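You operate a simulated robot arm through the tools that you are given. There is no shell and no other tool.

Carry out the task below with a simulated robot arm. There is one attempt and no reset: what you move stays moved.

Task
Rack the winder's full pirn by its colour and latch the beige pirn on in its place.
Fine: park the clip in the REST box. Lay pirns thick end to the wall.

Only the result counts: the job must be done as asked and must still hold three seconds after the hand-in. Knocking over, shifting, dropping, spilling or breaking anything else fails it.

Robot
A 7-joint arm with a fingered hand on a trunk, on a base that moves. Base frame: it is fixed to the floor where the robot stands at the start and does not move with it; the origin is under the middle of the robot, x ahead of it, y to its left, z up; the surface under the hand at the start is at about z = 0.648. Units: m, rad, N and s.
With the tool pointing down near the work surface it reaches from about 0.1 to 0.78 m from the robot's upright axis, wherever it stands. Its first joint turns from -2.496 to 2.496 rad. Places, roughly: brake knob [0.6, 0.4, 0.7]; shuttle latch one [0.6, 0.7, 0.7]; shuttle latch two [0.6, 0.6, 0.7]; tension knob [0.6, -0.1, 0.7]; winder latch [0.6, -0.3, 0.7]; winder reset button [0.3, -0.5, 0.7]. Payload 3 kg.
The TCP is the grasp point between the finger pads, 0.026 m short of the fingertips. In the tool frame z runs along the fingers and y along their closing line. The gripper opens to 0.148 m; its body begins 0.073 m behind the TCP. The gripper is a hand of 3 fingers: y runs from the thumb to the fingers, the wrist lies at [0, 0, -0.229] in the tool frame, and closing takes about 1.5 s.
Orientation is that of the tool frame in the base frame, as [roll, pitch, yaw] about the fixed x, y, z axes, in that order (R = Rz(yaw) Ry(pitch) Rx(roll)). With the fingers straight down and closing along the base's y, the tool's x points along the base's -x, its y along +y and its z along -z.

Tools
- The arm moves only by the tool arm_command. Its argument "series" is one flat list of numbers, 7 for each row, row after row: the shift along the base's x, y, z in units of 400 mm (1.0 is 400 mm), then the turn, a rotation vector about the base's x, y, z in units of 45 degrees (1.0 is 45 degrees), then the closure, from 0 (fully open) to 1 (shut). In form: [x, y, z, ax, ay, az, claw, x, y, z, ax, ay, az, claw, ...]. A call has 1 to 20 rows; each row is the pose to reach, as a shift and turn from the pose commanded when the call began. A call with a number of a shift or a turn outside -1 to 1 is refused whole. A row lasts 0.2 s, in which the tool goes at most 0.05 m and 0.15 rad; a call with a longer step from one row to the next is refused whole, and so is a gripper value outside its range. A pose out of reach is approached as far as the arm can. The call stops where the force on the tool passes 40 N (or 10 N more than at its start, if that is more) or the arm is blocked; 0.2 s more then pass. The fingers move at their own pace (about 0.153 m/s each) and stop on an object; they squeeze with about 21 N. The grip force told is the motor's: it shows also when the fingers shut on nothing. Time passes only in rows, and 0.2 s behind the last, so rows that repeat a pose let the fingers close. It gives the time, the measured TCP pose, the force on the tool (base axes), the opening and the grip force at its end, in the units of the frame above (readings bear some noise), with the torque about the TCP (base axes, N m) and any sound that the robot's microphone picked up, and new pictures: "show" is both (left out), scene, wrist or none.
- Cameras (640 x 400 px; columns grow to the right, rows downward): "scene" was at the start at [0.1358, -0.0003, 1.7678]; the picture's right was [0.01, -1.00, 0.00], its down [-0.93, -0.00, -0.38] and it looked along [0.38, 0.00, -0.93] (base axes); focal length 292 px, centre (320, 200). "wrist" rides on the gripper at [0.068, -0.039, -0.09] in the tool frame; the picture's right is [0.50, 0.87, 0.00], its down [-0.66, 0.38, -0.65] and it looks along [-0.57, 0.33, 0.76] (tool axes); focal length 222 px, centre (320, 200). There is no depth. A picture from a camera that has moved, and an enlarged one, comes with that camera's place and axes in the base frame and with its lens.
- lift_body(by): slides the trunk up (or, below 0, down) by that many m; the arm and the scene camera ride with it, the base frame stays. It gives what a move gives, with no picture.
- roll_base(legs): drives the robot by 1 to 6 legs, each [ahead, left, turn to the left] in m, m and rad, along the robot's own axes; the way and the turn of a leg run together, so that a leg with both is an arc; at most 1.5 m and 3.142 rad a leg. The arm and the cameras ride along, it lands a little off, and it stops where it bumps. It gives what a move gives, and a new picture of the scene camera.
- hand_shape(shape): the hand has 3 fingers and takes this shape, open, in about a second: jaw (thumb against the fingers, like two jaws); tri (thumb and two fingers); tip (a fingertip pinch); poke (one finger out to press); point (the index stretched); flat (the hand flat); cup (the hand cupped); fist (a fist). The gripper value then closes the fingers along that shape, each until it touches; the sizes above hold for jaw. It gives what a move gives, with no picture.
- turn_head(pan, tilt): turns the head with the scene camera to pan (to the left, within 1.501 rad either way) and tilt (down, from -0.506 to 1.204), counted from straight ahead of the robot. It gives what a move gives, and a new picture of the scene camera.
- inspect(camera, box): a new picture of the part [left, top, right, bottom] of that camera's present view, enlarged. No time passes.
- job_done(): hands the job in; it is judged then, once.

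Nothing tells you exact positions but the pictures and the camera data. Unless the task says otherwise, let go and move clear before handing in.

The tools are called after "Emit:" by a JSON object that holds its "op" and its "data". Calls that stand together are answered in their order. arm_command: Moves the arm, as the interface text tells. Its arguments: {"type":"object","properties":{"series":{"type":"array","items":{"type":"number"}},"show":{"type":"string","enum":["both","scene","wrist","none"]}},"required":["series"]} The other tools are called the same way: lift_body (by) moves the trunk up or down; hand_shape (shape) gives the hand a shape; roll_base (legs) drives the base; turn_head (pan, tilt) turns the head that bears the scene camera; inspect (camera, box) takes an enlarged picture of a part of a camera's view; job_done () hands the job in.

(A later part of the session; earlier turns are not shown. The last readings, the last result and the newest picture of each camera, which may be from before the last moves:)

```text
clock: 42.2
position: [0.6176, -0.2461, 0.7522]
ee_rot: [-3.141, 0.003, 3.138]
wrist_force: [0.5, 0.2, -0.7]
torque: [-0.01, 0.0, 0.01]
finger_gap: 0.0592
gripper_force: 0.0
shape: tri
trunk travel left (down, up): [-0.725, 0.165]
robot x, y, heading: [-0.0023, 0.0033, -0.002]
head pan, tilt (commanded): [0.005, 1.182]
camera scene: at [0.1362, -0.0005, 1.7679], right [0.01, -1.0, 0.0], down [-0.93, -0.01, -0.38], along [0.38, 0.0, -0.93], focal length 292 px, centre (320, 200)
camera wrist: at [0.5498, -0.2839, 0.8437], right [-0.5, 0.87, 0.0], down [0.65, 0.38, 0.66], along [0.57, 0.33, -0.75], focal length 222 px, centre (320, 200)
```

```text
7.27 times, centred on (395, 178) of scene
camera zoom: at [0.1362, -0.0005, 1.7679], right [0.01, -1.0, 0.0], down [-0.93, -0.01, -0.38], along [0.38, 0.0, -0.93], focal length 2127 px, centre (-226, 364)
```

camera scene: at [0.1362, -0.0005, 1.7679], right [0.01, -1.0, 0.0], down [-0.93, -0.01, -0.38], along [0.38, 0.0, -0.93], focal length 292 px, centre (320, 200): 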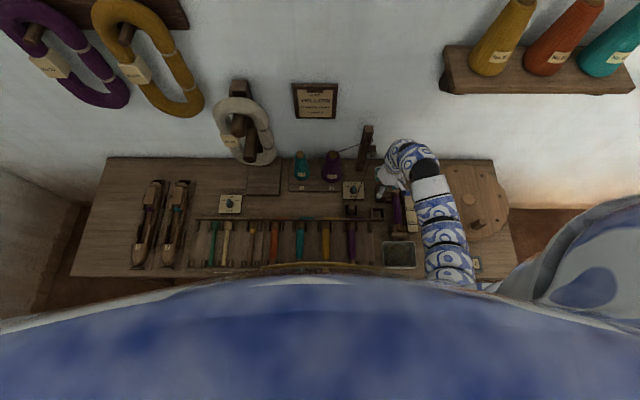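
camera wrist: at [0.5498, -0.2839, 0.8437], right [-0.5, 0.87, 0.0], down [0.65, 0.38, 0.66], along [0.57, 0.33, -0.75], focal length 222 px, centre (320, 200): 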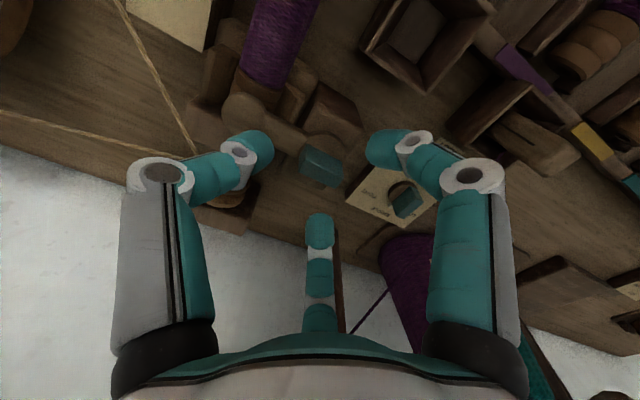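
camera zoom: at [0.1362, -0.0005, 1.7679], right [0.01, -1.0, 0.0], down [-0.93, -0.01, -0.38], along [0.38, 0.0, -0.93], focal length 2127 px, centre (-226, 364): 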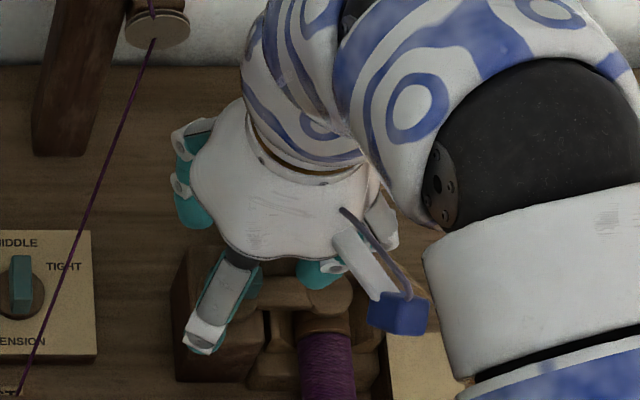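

The handle is a slim block ≈28×10×20 mm, top ≈0.736, centred near (0.6135, −0.2468). I shift 4 mm back, lower by 8 mm and close on it.

Emit:
{"op": "arm_command", "data": {"series": [-0.01, -0.002, 0.0, 0, 0, 0, 0.6, -0.01, -0.002, -0.02, 0, 0, 0, 0.6, -0.01, -0.002, -0.02, 0, 0, 0, 0.8, -0.01, -0.002, -0.02, 0, 0, 0, 0.9, -0.01, -0.002, -0.02, 0, 0, 0, 1, -0.01, -0.002, -0.02, 0, 0, 0, 1, -0.01, -0.002, -0.02, 0, 0, 0, 1], "show": "wrist"}}

Emit:
{"op": "inspect", "data": {"camera": "wrist", "box": [220, 80, 420, 240]}}

```text
clock: 43.8
position: [0.6125, -0.2487, 0.7432]
ee_rot: [3.141, 0.003, 3.139]
wrist_force: [1.4, -2.0, -5.5]
torque: [-0.04, 0.0, -0.01]
finger_gap: 0.0125
gripper_force: 20.6
shape: tri
trunk travel left (down, up): [-0.725, 0.165]
robot x, y, heading: [0.0008, -0.0024, 0.003]
head pan, tilt (commanded): [0.005, 1.182]
camera wrist: at [0.5443, -0.2858, 0.8355], right [-0.5, 0.87, 0.0], down [0.65, 0.38, 0.66], along [0.57, 0.33, -0.75], focal length 222 px, centre (320, 200)
```

wrist: 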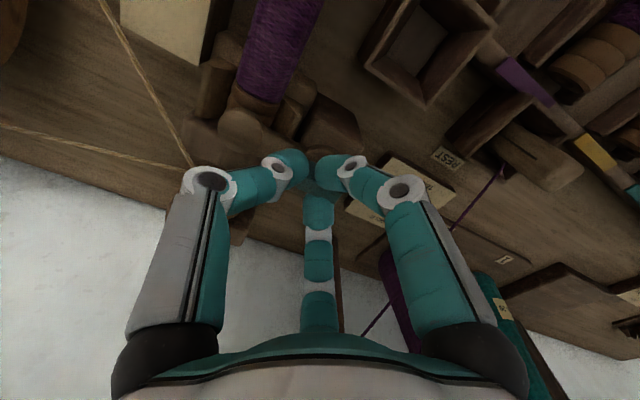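

```text
2.50 times, centred on (320, 160) of wrist
camera zoom: at [0.5443, -0.2858, 0.8355], right [-0.5, 0.87, 0.0], down [0.65, 0.38, 0.66], along [0.57, 0.33, -0.75], focal length 555 px, centre (320, 300)
```

zoom: 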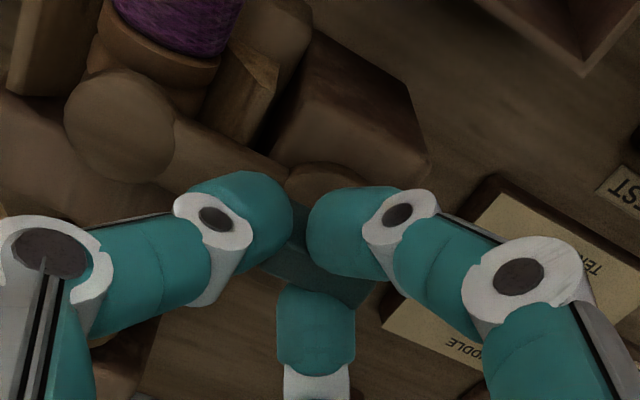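

The handle is gripped. I try a small turn clockwise from above (bar toward the robot) and watch the torque.

Emit:
{"op": "arm_command", "data": {"series": [0, 0, 0, 0, 0, -0.1, 1, 0, 0, 0, 0, 0, -0.2, 1, 0, 0, 0, 0, 0, -0.2, 1], "show": "wrist"}}

Emit:
{"op": "inspect", "data": {"camera": "wrist", "box": [220, 80, 420, 240]}}

```text
clock: 44.6
position: [0.6108, -0.2475, 0.7445]
ee_rot: [-3.141, 0.004, 2.983]
wrist_force: [4.6, -4.9, -9.4]
torque: [-0.1, -0.09, 0.05]
finger_gap: 0.0121
gripper_force: 21.0
shape: tri
trunk travel left (down, up): [-0.725, 0.165]
robot x, y, heading: [-0.0006, -0.0008, -0.001]
head pan, tilt (commanded): [0.005, 1.182]
camera wrist: at [0.5387, -0.2741, 0.8357], right [-0.36, 0.93, 0.0], down [0.7, 0.27, 0.66], along [0.61, 0.23, -0.75], focal length 222 px, centre (320, 200)
```

wrist: 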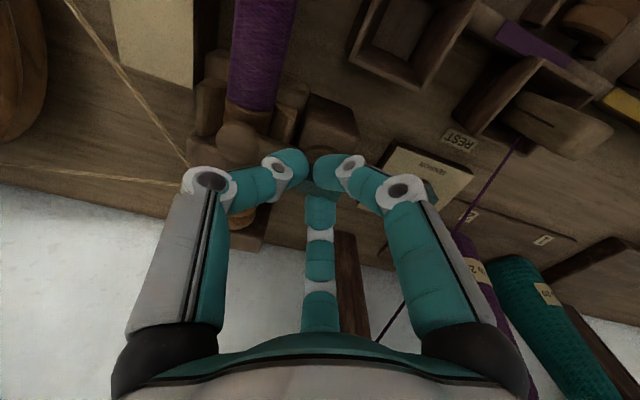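

```text
2.50 times, centred on (320, 160) of wrist
camera zoom: at [0.5387, -0.2741, 0.8357], right [-0.36, 0.93, 0.0], down [0.7, 0.27, 0.66], along [0.61, 0.23, -0.75], focal length 555 px, centre (320, 300)
```

zoom: 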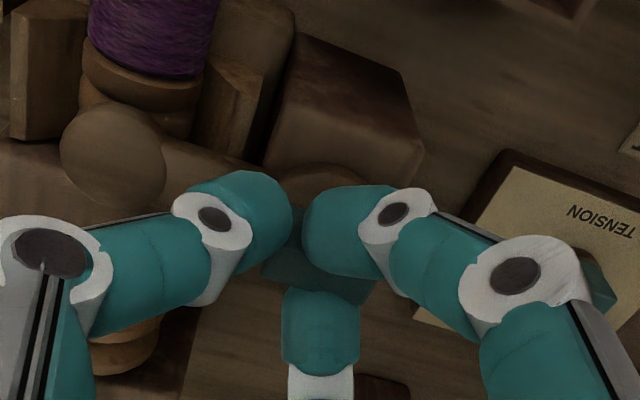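

The bar did not follow (it stayed over the pirn while the fingers slipped a little). I turn back and try the other way.

Emit:
{"op": "arm_command", "data": {"series": [0, 0, 0, 0, 0, 0.1, 1, 0, 0, 0, 0, 0, 0.2, 1, 0, 0, 0, 0, 0, 0.3, 1, 0, 0, 0, 0, 0, 0.4, 1, 0, 0, 0, 0, 0, 0.4, 1], "show": "wrist"}}

Emit:
{"op": "inspect", "data": {"camera": "wrist", "box": [220, 80, 420, 240]}}

```text
clock: 45.8
position: [0.6122, -0.2474, 0.7439]
ee_rot: [3.141, 0.002, -2.986]
wrist_force: [2.8, -10.4, -8.4]
torque: [-0.24, -0.06, -0.09]
finger_gap: 0.012
gripper_force: 21.5
shape: tri
trunk travel left (down, up): [-0.725, 0.165]
robot x, y, heading: [-0.0008, -0.0023, -0.002]
head pan, tilt (commanded): [0.005, 1.182]
camera wrist: at [0.5509, -0.2955, 0.8358], right [-0.63, 0.78, 0.0], down [0.59, 0.47, 0.66], along [0.51, 0.41, -0.75], focal length 222 px, centre (320, 200)
```

wrist: 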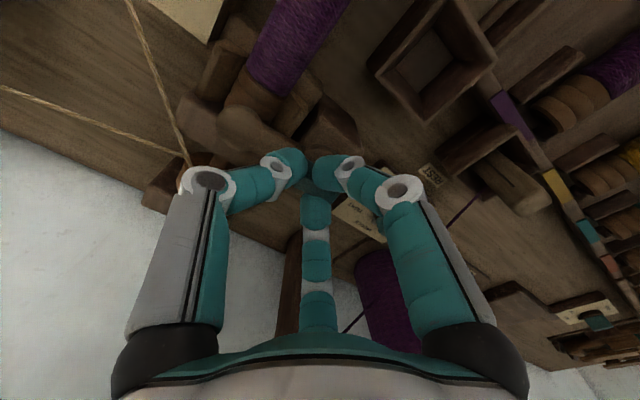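

```text
2.50 times, centred on (320, 160) of wrist
camera zoom: at [0.5509, -0.2955, 0.8358], right [-0.63, 0.78, 0.0], down [0.59, 0.47, 0.66], along [0.51, 0.41, -0.75], focal length 555 px, centre (320, 300)
```

zoom: 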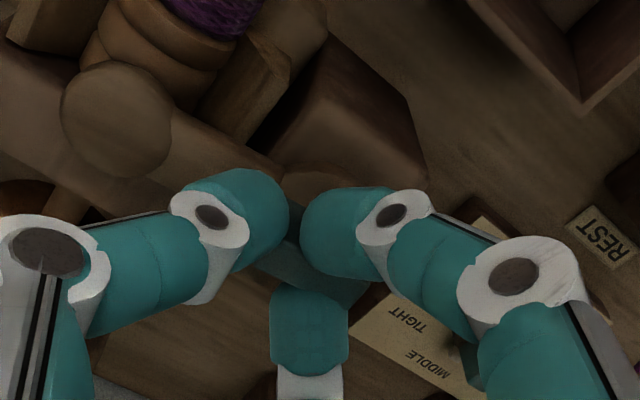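

Turning counter-clockwise the bar appears to follow. I continue in that direction, easing the sideways force by a 2 mm shift.

Emit:
{"op": "arm_command", "data": {"series": [0, -0.005, 0, 0, 0, 0.0, 1, 0, -0.005, 0, 0, 0, 0.12, 1, 0, -0.005, 0, 0, 0, 0.25, 1, 0, -0.005, 0, 0, 0, 0.38, 1, 0, -0.005, 0, 0, 0, 0.38, 1], "show": "wrist"}}

Emit:
{"op": "inspect", "data": {"camera": "wrist", "box": [220, 80, 420, 240]}}

```text
clock: 47.0
position: [0.612, -0.2494, 0.7431]
ee_rot: [3.14, 0.004, -2.686]
wrist_force: [8.1, -7.1, -8.3]
torque: [-0.16, -0.14, -0.07]
finger_gap: 0.0122
gripper_force: 20.1
shape: tri
trunk travel left (down, up): [-0.725, 0.165]
robot x, y, heading: [0.0002, 0.0009, 0.003]
head pan, tilt (commanded): [0.005, 1.182]
camera wrist: at [0.5684, -0.313, 0.8357], right [-0.83, 0.56, 0.0], down [0.42, 0.63, 0.66], along [0.37, 0.54, -0.75], focal length 222 px, centre (320, 200)
```

wrist: 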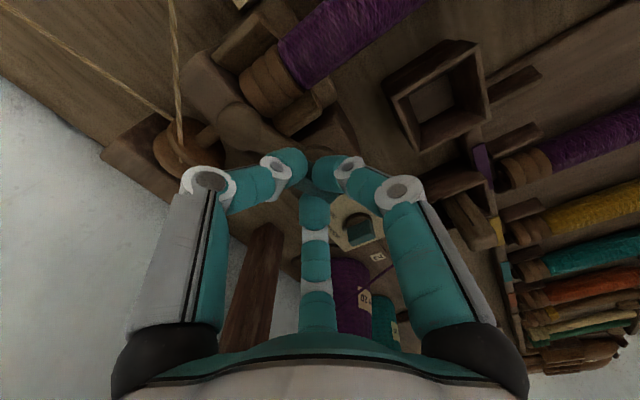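

```text
2.50 times, centred on (320, 160) of wrist
camera zoom: at [0.5684, -0.313, 0.8357], right [-0.83, 0.56, 0.0], down [0.42, 0.63, 0.66], along [0.37, 0.54, -0.75], focal length 555 px, centre (320, 300)
```

zoom: 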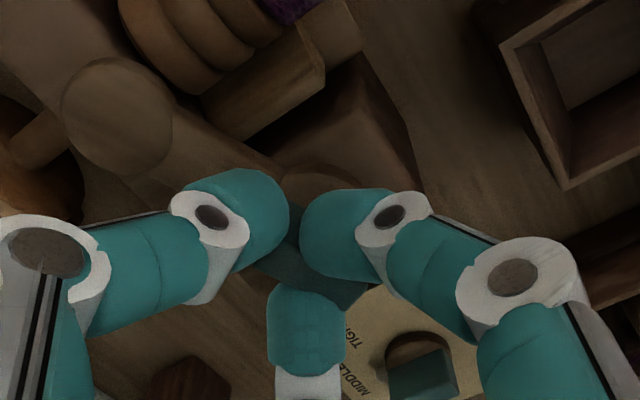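

The bar now clearly turns with the hand, off the pirn end toward the wall. I keep turning counter-clockwise.

Emit:
{"op": "arm_command", "data": {"series": [0.003, -0.003, 0, 0, 0, 0.15, 1, 0.003, -0.003, 0, 0, 0, 0.3, 1, 0.003, -0.003, 0, 0, 0, 0.45, 1, 0.003, -0.003, 0, 0, 0, 0.6, 1, 0.003, -0.003, 0, 0, 0, 0.75, 1, 0.003, -0.003, 0, 0, 0, 0.75, 1], "show": "wrist"}}

Emit:
{"op": "inspect", "data": {"camera": "wrist", "box": [220, 80, 420, 240]}}

```text
clock: 48.4
position: [0.6141, -0.2505, 0.7439]
ee_rot: [-3.141, 0.005, -2.097]
wrist_force: [14.8, -7.3, -6.1]
torque: [-0.15, -0.3, -0.09]
finger_gap: 0.0126
gripper_force: 20.9
shape: tri
trunk travel left (down, up): [-0.725, 0.165]
robot x, y, heading: [0.0017, 0.0011, -0.002]
head pan, tilt (commanded): [0.005, 1.182]
camera wrist: at [0.6133, -0.3281, 0.8356], right [-1.0, 0.0, 0.0], down [0.0, 0.75, 0.66], along [0.0, 0.66, -0.75], focal length 222 px, centre (320, 200)
```

wrist: 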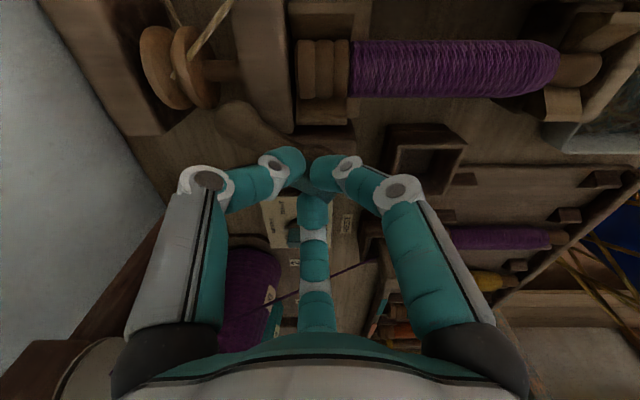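

```text
2.50 times, centred on (320, 160) of wrist
camera zoom: at [0.6133, -0.3281, 0.8356], right [-1.0, 0.0, 0.0], down [0.0, 0.75, 0.66], along [0.0, 0.66, -0.75], focal length 555 px, centre (320, 300)
```

zoom: 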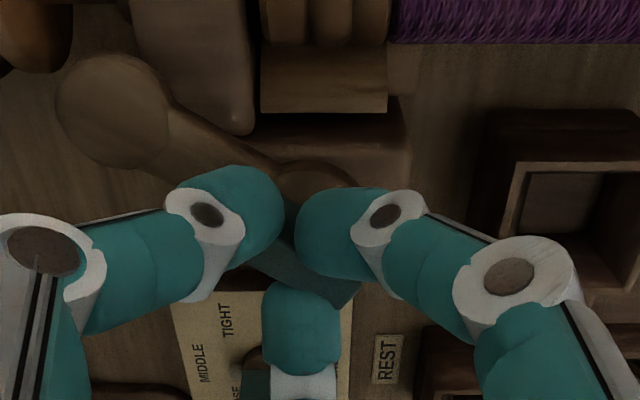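

The bar is past the headstock block now. I relax the sideways force with a small shift and turn the last ~25°.

Emit:
{"op": "arm_command", "data": {"series": [0.008, -0.003, 0, 0, 0, 0.0, 1, 0.008, -0.003, 0, 0, 0, 0.15, 1, 0.008, -0.003, 0, 0, 0, 0.3, 1, 0.008, -0.003, 0, 0, 0, 0.45, 1, 0.008, -0.003, 0, 0, 0, 0.45, 1], "show": "wrist"}}

Emit:
{"op": "inspect", "data": {"camera": "wrist", "box": [220, 80, 420, 240]}}

```text
clock: 49.6
position: [0.6167, -0.2514, 0.7432]
ee_rot: [-3.14, 0.007, -1.743]
wrist_force: [8.7, -1.9, -4.5]
torque: [-0.04, -0.18, -0.06]
finger_gap: 0.0123
gripper_force: 21.2
shape: tri
trunk travel left (down, up): [-0.725, 0.165]
robot x, y, heading: [-0.0016, 0.0001, 0.002]
head pan, tilt (commanded): [0.005, 1.182]
camera wrist: at [0.6434, -0.3242, 0.8356], right [-0.94, -0.34, 0.0], down [-0.26, 0.71, 0.66], along [-0.22, 0.62, -0.75], focal length 222 px, centre (320, 200)
```

wrist: 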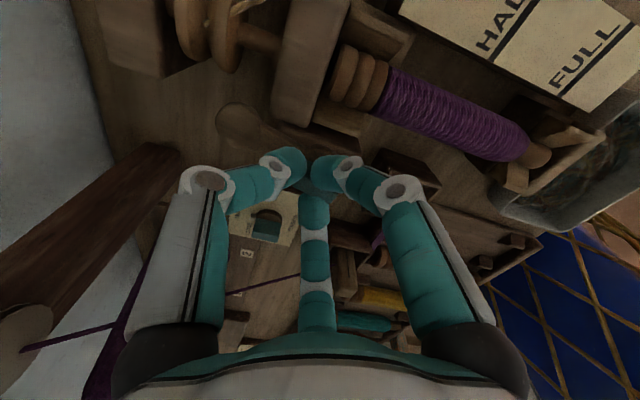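

```text
2.50 times, centred on (320, 160) of wrist
camera zoom: at [0.6434, -0.3242, 0.8356], right [-0.94, -0.34, 0.0], down [-0.26, 0.71, 0.66], along [-0.22, 0.62, -0.75], focal length 555 px, centre (320, 300)
```

zoom: 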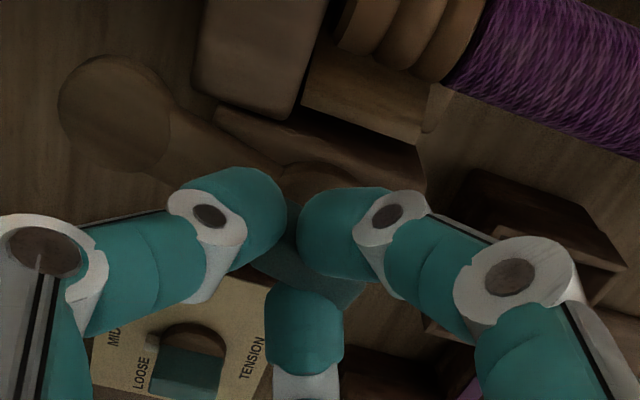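

The bar follows to ~80°. I turn the last 10° so it points at the wall.

Emit:
{"op": "arm_command", "data": {"series": [0.003, 0.0, 0, 0, 0, 0.11, 1, 0.003, 0.0, 0, 0, 0, 0.22, 1, 0.003, 0.0, 0, 0, 0, 0.22, 1], "show": "wrist"}}

Emit:
{"op": "inspect", "data": {"camera": "wrist", "box": [220, 80, 420, 240]}}

```text
clock: 50.4
position: [0.619, -0.2525, 0.7445]
ee_rot: [3.141, 0.003, -1.57]
wrist_force: [9.7, -2.5, -4.9]
torque: [-0.05, -0.24, -0.03]
finger_gap: 0.0123
gripper_force: 20.9
shape: tri
trunk travel left (down, up): [-0.725, 0.165]
robot x, y, heading: [0.0, 0.002, -0.001]
head pan, tilt (commanded): [0.005, 1.182]
camera wrist: at [0.6568, -0.3181, 0.8356], right [-0.87, -0.5, 0.0], down [-0.38, 0.65, 0.66], along [-0.33, 0.57, -0.75], focal length 222 px, centre (320, 200)
```

wrist: 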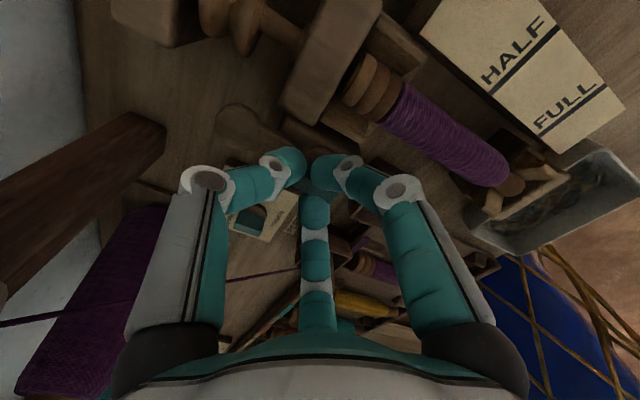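

```text
2.50 times, centred on (320, 160) of wrist
camera zoom: at [0.6568, -0.3181, 0.8356], right [-0.87, -0.5, 0.0], down [-0.38, 0.65, 0.66], along [-0.33, 0.57, -0.75], focal length 555 px, centre (320, 300)
```

zoom: 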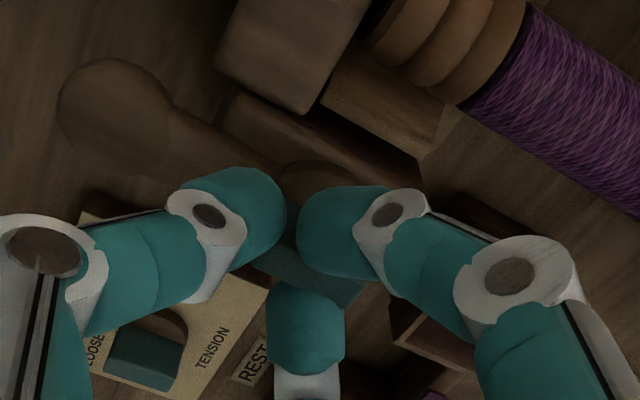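

The latch bar now points to the wall (90° open). I release the handle and rise.

Emit:
{"op": "arm_command", "data": {"series": [0, 0, 0, 0, 0, 0, 0.85, 0, 0, 0, 0, 0, 0, 0.65, 0, 0, 0, 0, 0, 0, 0.6, 0, 0, 0.05, 0, 0, 0, 0.6, 0, 0, 0.15, 0, 0, 0, 0.6, 0, 0, 0.25, 0, 0, 0, 0.6, 0, 0, 0.25, 0, 0, 0, 0.6], "show": "both"}}

Emit:
{"op": "inspect", "data": {"camera": "wrist", "box": [200, 20, 440, 200]}}

```text
clock: 52.0
position: [0.6186, -0.2527, 0.8437]
ee_rot: [-3.141, 0.004, -1.572]
wrist_force: [0.4, -0.4, -0.4]
torque: [-0.01, 0.02, -0.03]
finger_gap: 0.0588
gripper_force: 0.0
shape: tri
trunk travel left (down, up): [-0.725, 0.165]
robot x, y, heading: [0.0034, 0.0023, 0.002]
head pan, tilt (commanded): [0.005, 1.182]
camera scene: at [0.1362, -0.0005, 1.7678], right [0.01, -1.0, 0.0], down [-0.93, -0.01, -0.38], along [0.38, 0.0, -0.93], focal length 292 px, centre (320, 200)
camera wrist: at [0.6574, -0.3193, 0.936], right [-0.87, -0.5, 0.0], down [-0.38, 0.65, 0.66], along [-0.33, 0.57, -0.75], focal length 222 px, centre (320, 200)
```

scene: 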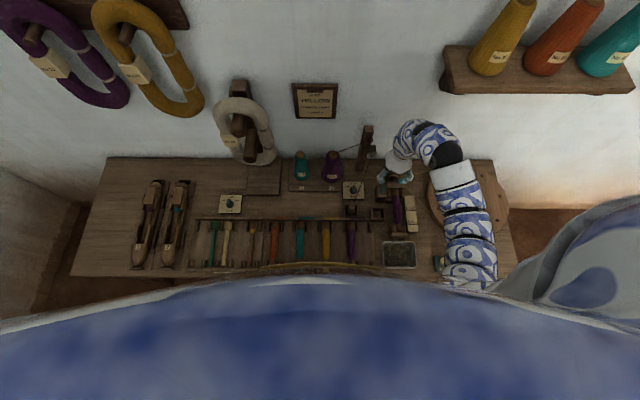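
wrist: 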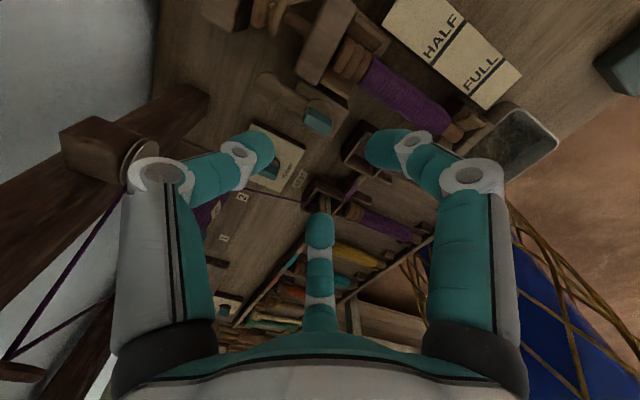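

```text
2.22 times, centred on (320, 110) of wrist
camera zoom: at [0.6574, -0.3193, 0.936], right [-0.87, -0.5, 0.0], down [-0.38, 0.65, 0.66], along [-0.33, 0.57, -0.75], focal length 494 px, centre (320, 400)
```

zoom: 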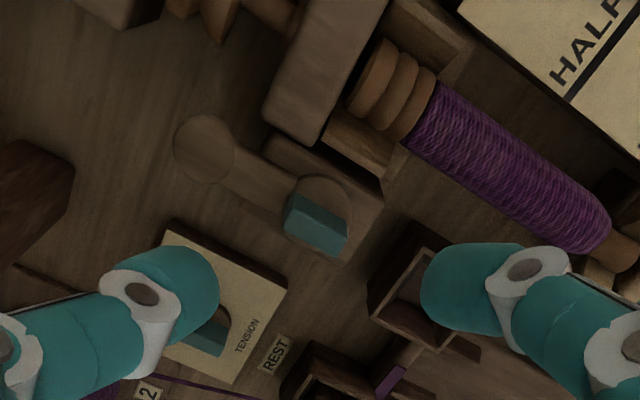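

The latch stays open and the pirn's thick end is free in its V-cradle. Next I turn the hand so its camera looks along the pirn axis from the robot side, to measure the gap between pirn and gauge.

Emit:
{"op": "arm_command", "data": {"series": [-0.08, -0.034, 0.0, 0, 0, -0.18, 0.6, -0.16, -0.068, 0.0, 0, 0, -0.36, 0.6, -0.25, -0.1, -0.02, 0, 0, -0.54, 0.6, -0.34, -0.14, -0.05, 0, 0, -0.72, 0.6, -0.4215, -0.168, -0.07, 0, 0, -0.9, 0.6], "show": "none"}}

Emit:
{"op": "arm_command", "data": {"series": [0, 0, 0, 0, 0, -0.18, 0.6, 0, 0, 0, 0, 0, -0.36, 0.6, 0, 0, 0, 0, 0, -0.54, 0.6, 0, 0, 0, 0, 0, -0.72, 0.6, 0, 0, 0, 0, 0, -0.9, 0.6], "show": "none"}}

Emit:
{"op": "arm_command", "data": {"series": [0, 0, -0.01, 0, 0, -0.18, 0.6, 0, 0, -0.02, 0, 0, -0.36, 0.6, 0, 0, -0.03, 0, 0, -0.54, 0.6, 0, 0, -0.04, 0, 0, -0.72, 0.6, 0, 0, -0.04, 0, 0, -0.86, 0.6, 0, 0, -0.04, 0, 0, -0.86, 0.6], "show": "both"}}

```text
clock: 53.2
position: [0.4458, -0.3167, 0.8158]
ee_rot: [3.141, 0.003, -2.28]
wrist_force: [0.4, 0.8, -0.2]
torque: [-0.01, -0.01, -0.01]
finger_gap: 0.0591
gripper_force: 0.0
shape: tri
trunk travel left (down, up): [-0.725, 0.165]
robot x, y, heading: [0.0024, 0.0027, 0.0]
head pan, tilt (commanded): [0.005, 1.182]
```

```text
clock: 54.4
position: [0.4489, -0.3183, 0.815]
ee_rot: [3.14, 0.004, -2.987]
wrist_force: [0.0, 0.3, 0.2]
torque: [0.0, 0.0, -0.03]
finger_gap: 0.0592
gripper_force: 0.1
shape: tri
trunk travel left (down, up): [-0.725, 0.165]
robot x, y, heading: [0.0055, 0.0018, 0.005]
head pan, tilt (commanded): [0.005, 1.182]
```

```text
clock: 55.8
position: [0.4471, -0.3174, 0.7995]
ee_rot: [3.141, 0.002, 2.619]
wrist_force: [-0.2, 0.8, 0.8]
torque: [0.01, 0.0, 0.02]
finger_gap: 0.059
gripper_force: 0.1
shape: tri
trunk travel left (down, up): [-0.725, 0.165]
robot x, y, heading: [0.0003, -0.0036, 0.002]
head pan, tilt (commanded): [0.005, 1.182]
camera scene: at [0.1361, -0.0005, 1.7679], right [0.01, -1.0, 0.0], down [-0.93, -0.01, -0.38], along [0.38, 0.0, -0.93], focal length 292 px, centre (320, 200)
camera wrist: at [0.3699, -0.3169, 0.892], right [0.0, 1.0, 0.0], down [0.75, 0.0, 0.66], along [0.66, 0.0, -0.75], focal length 222 px, centre (320, 200)
```

scene: 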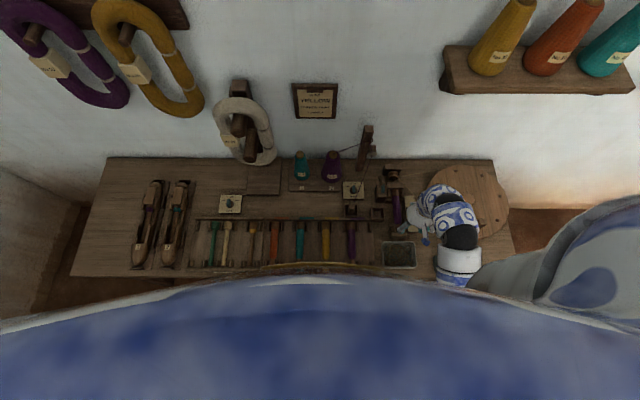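
wrist: 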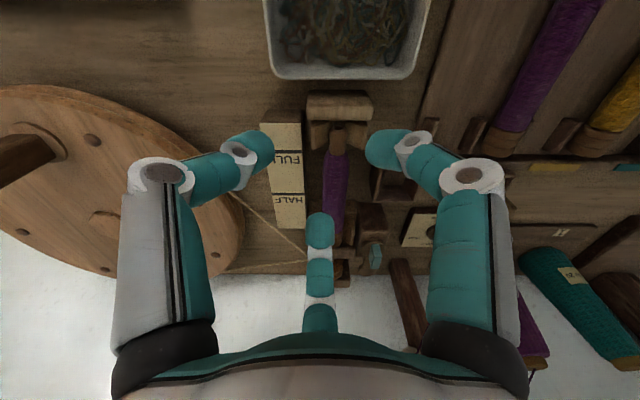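

This view is aligned with the pirn's axis. I zoom in to measure the gap, the gauge height and the cradles.

Emit:
{"op": "inspect", "data": {"camera": "wrist", "box": [250, 80, 410, 290]}}

Emit:
{"op": "inspect", "data": {"camera": "wrist", "box": [260, 85, 380, 165]}}

Emit:
{"op": "inspect", "data": {"camera": "wrist", "box": [260, 165, 400, 285]}}

```text
1.90 times, centred on (330, 185) of wrist
camera zoom: at [0.3699, -0.3169, 0.892], right [0.0, 1.0, 0.0], down [0.75, 0.0, 0.66], along [0.66, 0.0, -0.75], focal length 423 px, centre (301, 229)
```

zoom: 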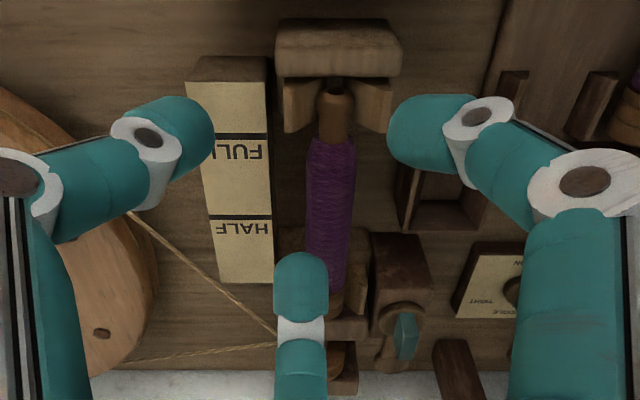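

```text
5.00 times, centred on (320, 125) of wrist
camera zoom: at [0.3699, -0.3169, 0.892], right [0.0, 1.0, 0.0], down [0.75, 0.0, 0.66], along [0.66, 0.0, -0.75], focal length 1111 px, centre (320, 575)
```

zoom: 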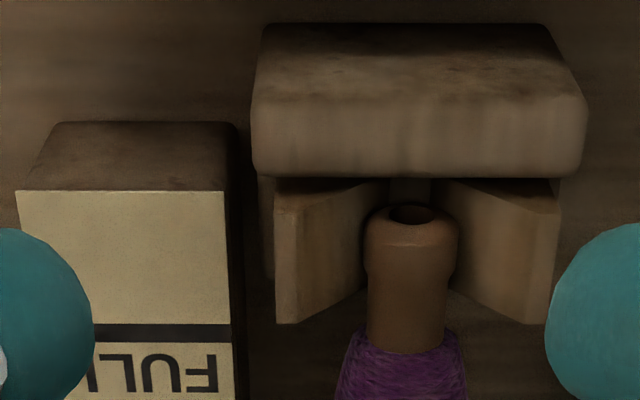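

```text
3.33 times, centred on (330, 225) of wrist
camera zoom: at [0.3699, -0.3169, 0.892], right [0.0, 1.0, 0.0], down [0.75, 0.0, 0.66], along [0.66, 0.0, -0.75], focal length 740 px, centre (287, 117)
```

zoom: 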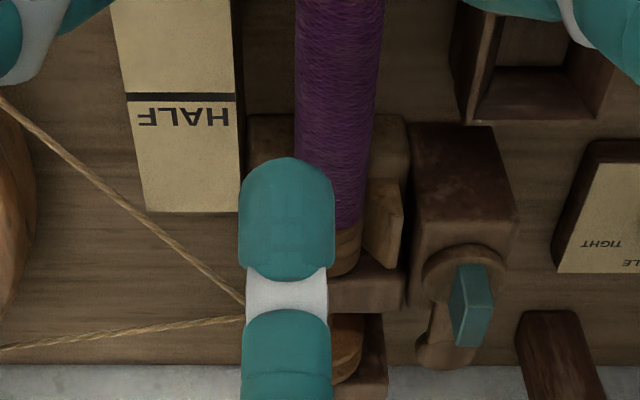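

Useful numbers: gauge top z≈0.685 with left edge y≈−0.335; pirn axis y≈−0.299, z≈0.690, radius 15 mm; tail jaws end at x≈0.477 and the head cradle starts at x≈0.58. I check the latch post's height and cradle details once more.

Emit:
{"op": "inspect", "data": {"camera": "wrist", "box": [335, 185, 400, 285]}}

Emit:
{"op": "inspect", "data": {"camera": "wrist", "box": [290, 130, 370, 210]}}

Emit:
{"op": "inspect", "data": {"camera": "scene", "box": [370, 160, 420, 240]}}

```text
4.00 times, centred on (368, 235) of wrist
camera zoom: at [0.3699, -0.3169, 0.892], right [0.0, 1.0, 0.0], down [0.75, 0.0, 0.66], along [0.66, 0.0, -0.75], focal length 888 px, centre (130, 60)
```

zoom: 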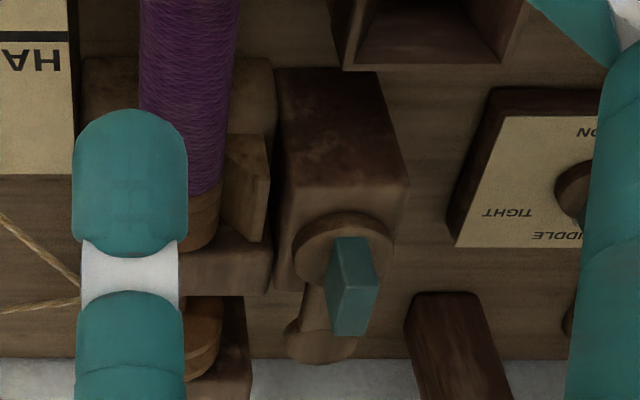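

```text
5.00 times, centred on (330, 170) of wrist
camera zoom: at [0.3699, -0.3169, 0.892], right [0.0, 1.0, 0.0], down [0.75, 0.0, 0.66], along [0.66, 0.0, -0.75], focal length 1111 px, centre (270, 350)
```

zoom: 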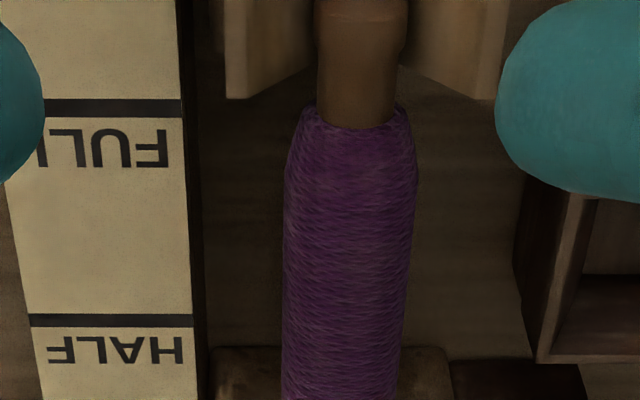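

```text
5.00 times, centred on (395, 200) of scene
camera zoom: at [0.1361, -0.0005, 1.7679], right [0.01, -1.0, 0.0], down [-0.93, -0.01, -0.38], along [0.38, 0.0, -0.93], focal length 1462 px, centre (-55, 200)
```

zoom: 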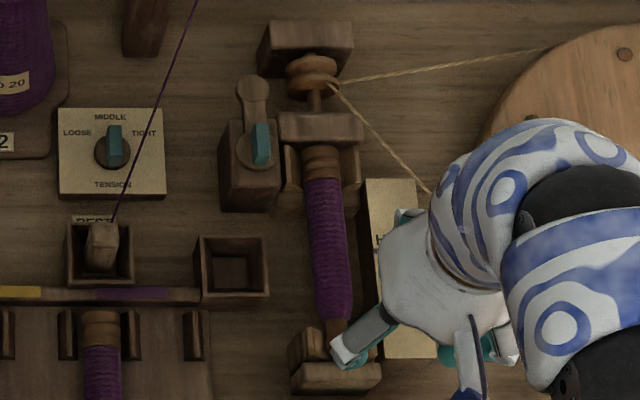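

The post top is ≈0.704. I plan to grip the full pirn around x≈0.529 with the hand leaned ~17° so the thumb clears the gauge. First I yaw back and move above the pirn, then lean the hand at height.

Emit:
{"op": "arm_command", "data": {"series": [0.04, 0.016, 0.0, 0, 0, 0.14, 0.55, 0.08, 0.032, 0.0, 0, 0, 0.28, 0.55, 0.12, 0.048, 0.0, 0, 0, 0.42, 0.55, 0.16, 0.064, 0.0, 0, 0, 0.56, 0.55, 0.2018, 0.08, 0.0, 0, 0, 0.666, 0.55, 0.2018, 0.08, 0.0, 0, 0, 0.666, 0.55], "show": "none"}}

Emit:
{"op": "arm_command", "data": {"series": [0, 0, 0.0, -0.13, 0, 0, 0.55, 0, 0, 0.0, -0.26, 0, 0, 0.55, 0, 0, 0.0, -0.382, 0, 0, 0.55, 0, 0, 0.0, -0.382, 0, 0, 0.55], "show": "both"}}

Emit:
{"op": "inspect", "data": {"camera": "wrist", "box": [180, 40, 440, 240]}}

Emit:
{"op": "inspect", "data": {"camera": "scene", "box": [360, 160, 440, 250]}}

```text
clock: 57.2
position: [0.5315, -0.2861, 0.8007]
ee_rot: [3.141, 0.005, -3.137]
wrist_force: [-0.7, 1.0, 0.1]
torque: [-0.01, -0.02, 0.01]
finger_gap: 0.0663
gripper_force: 0.1
shape: tri
trunk travel left (down, up): [-0.725, 0.165]
robot x, y, heading: [0.0033, -0.0016, -0.003]
head pan, tilt (commanded): [0.005, 1.182]
```

```text
clock: 58.2
position: [0.5299, -0.2863, 0.7996]
ee_rot: [-2.841, 0.003, -3.138]
wrist_force: [-0.1, 0.9, -0.5]
torque: [-0.01, 0.0, 0.0]
finger_gap: 0.0664
gripper_force: 0.1
shape: tri
trunk travel left (down, up): [-0.725, 0.165]
robot x, y, heading: [0.0004, -0.002, 0.005]
head pan, tilt (commanded): [0.005, 1.182]
camera scene: at [0.1361, -0.0005, 1.7679], right [0.01, -1.0, 0.0], down [-0.93, -0.01, -0.38], along [0.38, 0.0, -0.93], focal length 292 px, centre (320, 200)
camera wrist: at [0.4615, -0.295, 0.8997], right [-0.5, 0.83, -0.26], down [0.65, 0.56, 0.52], along [0.57, 0.09, -0.82], focal length 222 px, centre (320, 200)
```

scene: 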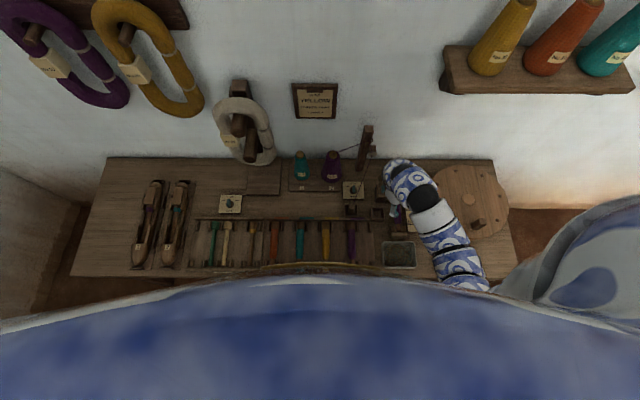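
wrist: 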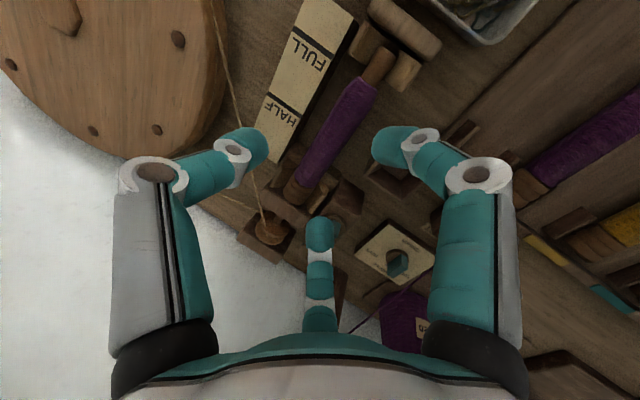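

```text
2.00 times, centred on (310, 140) of wrist
camera zoom: at [0.4615, -0.295, 0.8997], right [-0.5, 0.83, -0.26], down [0.65, 0.56, 0.52], along [0.57, 0.09, -0.82], focal length 444 px, centre (340, 320)
```

zoom: 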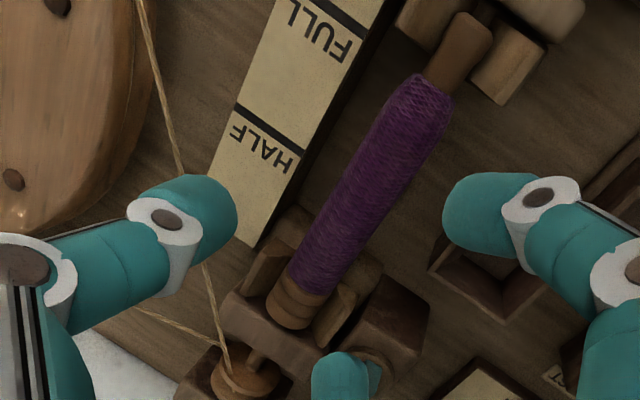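

```text
4.44 times, centred on (400, 205) of scene
camera zoom: at [0.1361, -0.0005, 1.7679], right [0.01, -1.0, 0.0], down [-0.93, -0.01, -0.38], along [0.38, 0.0, -0.93], focal length 1300 px, centre (-36, 178)
```

zoom: 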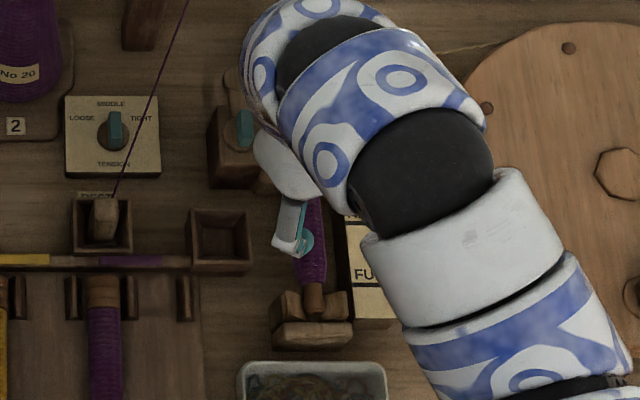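

The lean works. I move 3.5 mm right and descend halfway, keeping tips above the pirn, then re-check alignment.

Emit:
{"op": "arm_command", "data": {"series": [0, -0.009, -0.04, 0, 0, 0, 0.55, 0, -0.009, -0.09, 0, 0, 0, 0.55, 0, -0.009, -0.125, 0, 0, 0, 0.55, 0, -0.009, -0.125, 0, 0, 0, 0.55], "show": "wrist"}}

Emit:
{"op": "inspect", "data": {"camera": "wrist", "box": [180, 40, 440, 240]}}

```text
clock: 59.2
position: [0.5296, -0.2886, 0.75]
ee_rot: [-2.842, 0.005, -3.137]
wrist_force: [0.2, 0.0, 0.2]
torque: [0.02, 0.0, -0.01]
finger_gap: 0.0662
gripper_force: 0.1
shape: tri
trunk travel left (down, up): [-0.725, 0.165]
robot x, y, heading: [0.0012, -0.0012, 0.003]
head pan, tilt (commanded): [0.005, 1.182]
camera wrist: at [0.4613, -0.2985, 0.8493], right [-0.5, 0.83, -0.26], down [0.65, 0.56, 0.52], along [0.57, 0.09, -0.82], focal length 222 px, centre (320, 200)
```

wrist: 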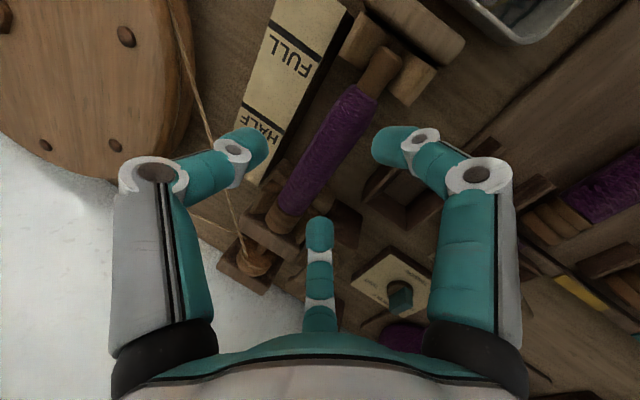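

```text
2.00 times, centred on (310, 140) of wrist
camera zoom: at [0.4613, -0.2985, 0.8493], right [-0.5, 0.83, -0.26], down [0.65, 0.56, 0.52], along [0.57, 0.09, -0.82], focal length 444 px, centre (340, 320)
```

zoom: 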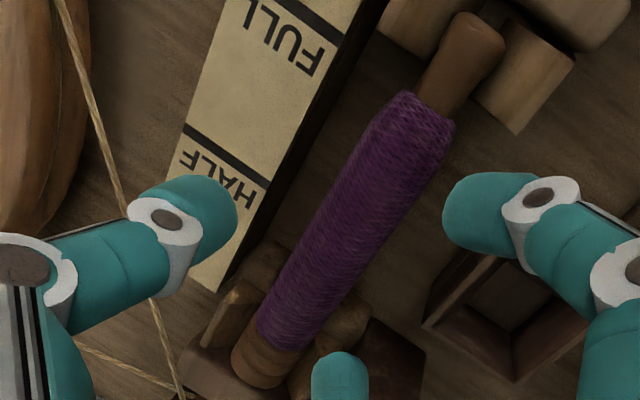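

Alignment is right (pirn 12.6 mm to the right of the TCP as planned). I go down in two stages.

Emit:
{"op": "arm_command", "data": {"series": [0, 0, -0.03, 0, 0, 0, 0.55, 0, 0, -0.06, 0, 0, 0, 0.55, 0, 0, -0.085, 0, 0, 0, 0.55, 0, 0, -0.085, 0, 0, 0, 0.55], "show": "wrist"}}

Emit:
{"op": "inspect", "data": {"camera": "wrist", "box": [180, 40, 440, 240]}}

Emit:
{"op": "inspect", "data": {"camera": "scene", "box": [370, 180, 430, 240]}}

```text
clock: 60.2
position: [0.5297, -0.2887, 0.7167]
ee_rot: [-2.843, 0.006, -3.136]
wrist_force: [-0.3, 0.2, 0.2]
torque: [-0.01, 0.02, -0.03]
finger_gap: 0.0664
gripper_force: 0.2
shape: tri
trunk travel left (down, up): [-0.725, 0.165]
robot x, y, heading: [-0.0014, -0.0005, -0.003]
head pan, tilt (commanded): [0.005, 1.182]
camera wrist: at [0.4616, -0.2986, 0.8162], right [-0.5, 0.83, -0.26], down [0.65, 0.56, 0.52], along [0.57, 0.09, -0.82], focal length 222 px, centre (320, 200)
```

wrist: 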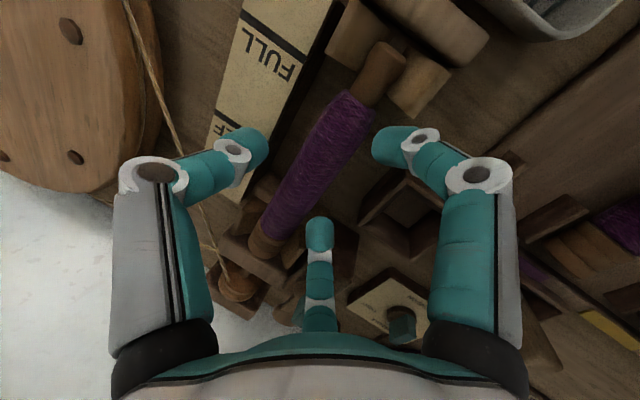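

```text
2.00 times, centred on (310, 140) of wrist
camera zoom: at [0.4616, -0.2986, 0.8162], right [-0.5, 0.83, -0.26], down [0.65, 0.56, 0.52], along [0.57, 0.09, -0.82], focal length 444 px, centre (340, 320)
```

zoom: 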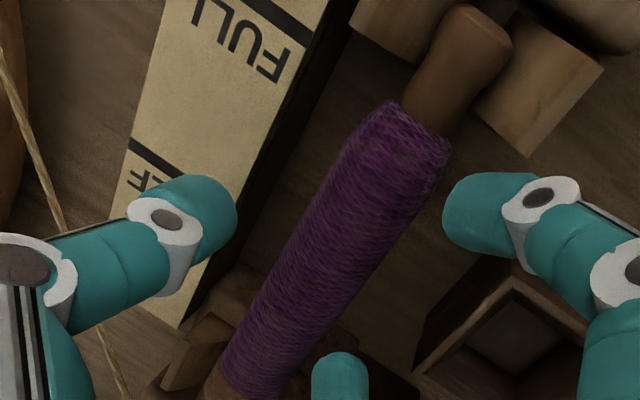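

```text
6.67 times, centred on (400, 210) of scene
camera zoom: at [0.1362, -0.0005, 1.7679], right [0.01, -1.0, 0.0], down [-0.93, -0.01, -0.38], along [0.38, 0.0, -0.93], focal length 1949 px, centre (-213, 133)
```

zoom: 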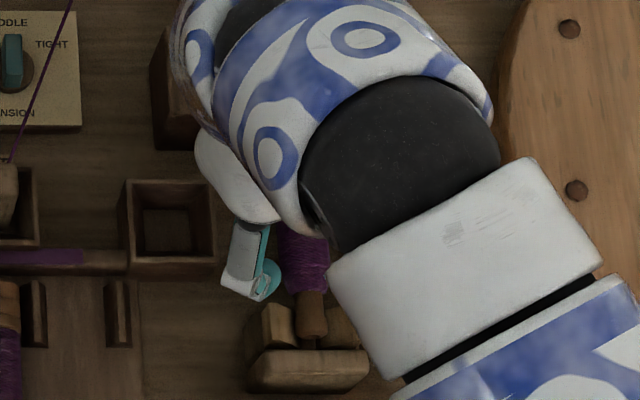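

Still clear of everything. Final 1.5 cm down.

Emit:
{"op": "arm_command", "data": {"series": [0, 0, -0.012, 0, 0, 0, 0.55, 0, 0, -0.025, 0, 0, 0, 0.55, 0, 0, -0.037, 0, 0, 0, 0.55, 0, 0, -0.037, 0, 0, 0, 0.55], "show": "wrist"}}

Emit:
{"op": "inspect", "data": {"camera": "wrist", "box": [180, 40, 440, 240]}}

```text
clock: 61.2
position: [0.5279, -0.2905, 0.7013]
ee_rot: [-2.841, 0.004, -3.137]
wrist_force: [1.0, 0.2, 0.1]
torque: [0.03, 0.0, -0.02]
finger_gap: 0.0662
gripper_force: 0.0
shape: tri
trunk travel left (down, up): [-0.725, 0.165]
robot x, y, heading: [0.0029, 0.0004, -0.0]
head pan, tilt (commanded): [0.005, 1.182]
camera wrist: at [0.4608, -0.3004, 0.8004], right [-0.5, 0.83, -0.26], down [0.65, 0.56, 0.52], along [0.57, 0.09, -0.82], focal length 222 px, centre (320, 200)
```

wrist: 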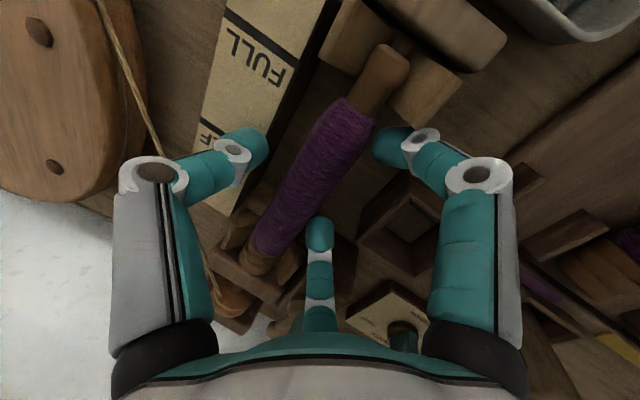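

```text
2.00 times, centred on (310, 140) of wrist
camera zoom: at [0.4608, -0.3004, 0.8004], right [-0.5, 0.83, -0.26], down [0.65, 0.56, 0.52], along [0.57, 0.09, -0.82], focal length 444 px, centre (340, 320)
```

zoom: 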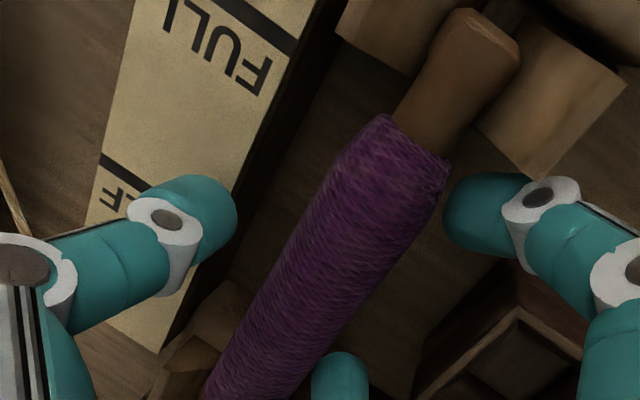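

The pirn lies between the digits. I shift 1.5 mm left to centre and close gradually.

Emit:
{"op": "arm_command", "data": {"series": [0, 0.004, 0, 0, 0, 0, 0.55, 0, 0.004, 0, 0, 0, 0, 0.6, 0, 0.004, 0, 0, 0, 0, 0.65, 0, 0.004, 0, 0, 0, 0, 0.7, 0, 0.004, 0, 0, 0, 0, 0.7, 0, 0.004, 0, 0, 0, 0, 0.7], "show": "wrist"}}

Emit:
{"op": "inspect", "data": {"camera": "wrist", "box": [180, 40, 440, 240]}}

```text
clock: 62.6
position: [0.5281, -0.2888, 0.7014]
ee_rot: [-2.841, 0.004, -3.135]
wrist_force: [0.5, 0.9, -0.4]
torque: [0.03, 0.0, -0.02]
finger_gap: 0.0452
gripper_force: 0.2
shape: tri
trunk travel left (down, up): [-0.725, 0.165]
robot x, y, heading: [0.0007, -0.0012, 0.007]
head pan, tilt (commanded): [0.005, 1.182]
camera wrist: at [0.4609, -0.2989, 0.8005], right [-0.5, 0.83, -0.26], down [0.65, 0.56, 0.52], along [0.57, 0.09, -0.82], focal length 222 px, centre (320, 200)
```

wrist: 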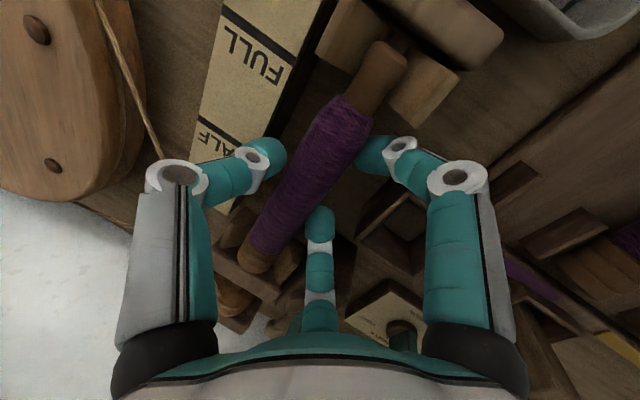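

```text
2.00 times, centred on (310, 140) of wrist
camera zoom: at [0.4609, -0.2989, 0.8005], right [-0.5, 0.83, -0.26], down [0.65, 0.56, 0.52], along [0.57, 0.09, -0.82], focal length 444 px, centre (340, 320)
```

zoom: 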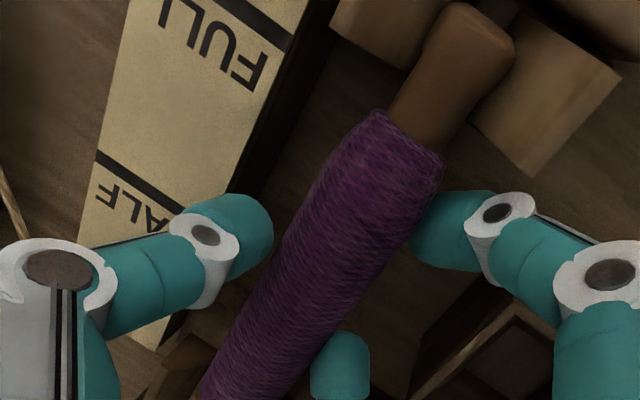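

Nearly touching on all sides. I close further to squeeze.

Emit:
{"op": "arm_command", "data": {"series": [0, 0, 0, 0, 0, 0, 0.74, 0, 0, 0, 0, 0, 0, 0.78, 0, 0, 0, 0, 0, 0, 0.82, 0, 0, 0, 0, 0, 0, 0.82], "show": "wrist"}}

Emit:
{"op": "inspect", "data": {"camera": "wrist", "box": [180, 40, 440, 240]}}

```text
clock: 63.6
position: [0.5277, -0.2882, 0.7013]
ee_rot: [-2.841, 0.004, -3.137]
wrist_force: [-0.4, 0.6, 1.2]
torque: [-0.01, 0.01, 0.03]
finger_gap: 0.0278
gripper_force: 21.2
shape: tri
trunk travel left (down, up): [-0.725, 0.165]
robot x, y, heading: [0.0002, -0.0024, 0.003]
head pan, tilt (commanded): [0.005, 1.182]
camera wrist: at [0.4609, -0.2989, 0.8006], right [-0.5, 0.83, -0.26], down [0.65, 0.56, 0.52], along [0.57, 0.09, -0.82], focal length 222 px, centre (320, 200)
```

wrist: 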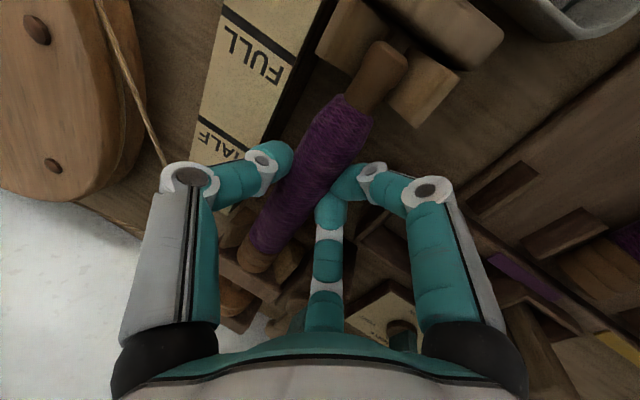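

```text
2.00 times, centred on (310, 140) of wrist
camera zoom: at [0.4609, -0.2989, 0.8006], right [-0.5, 0.83, -0.26], down [0.65, 0.56, 0.52], along [0.57, 0.09, -0.82], focal length 444 px, centre (340, 320)
```

zoom: 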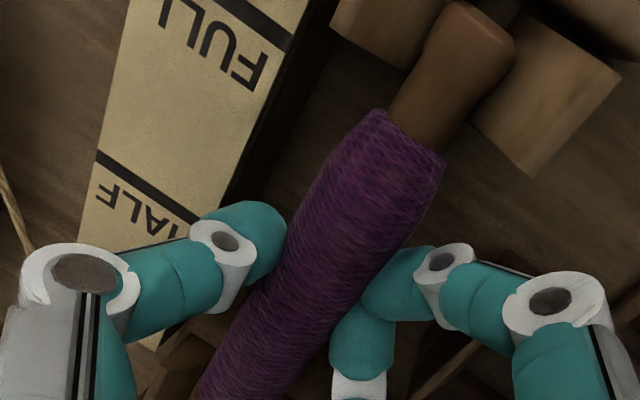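

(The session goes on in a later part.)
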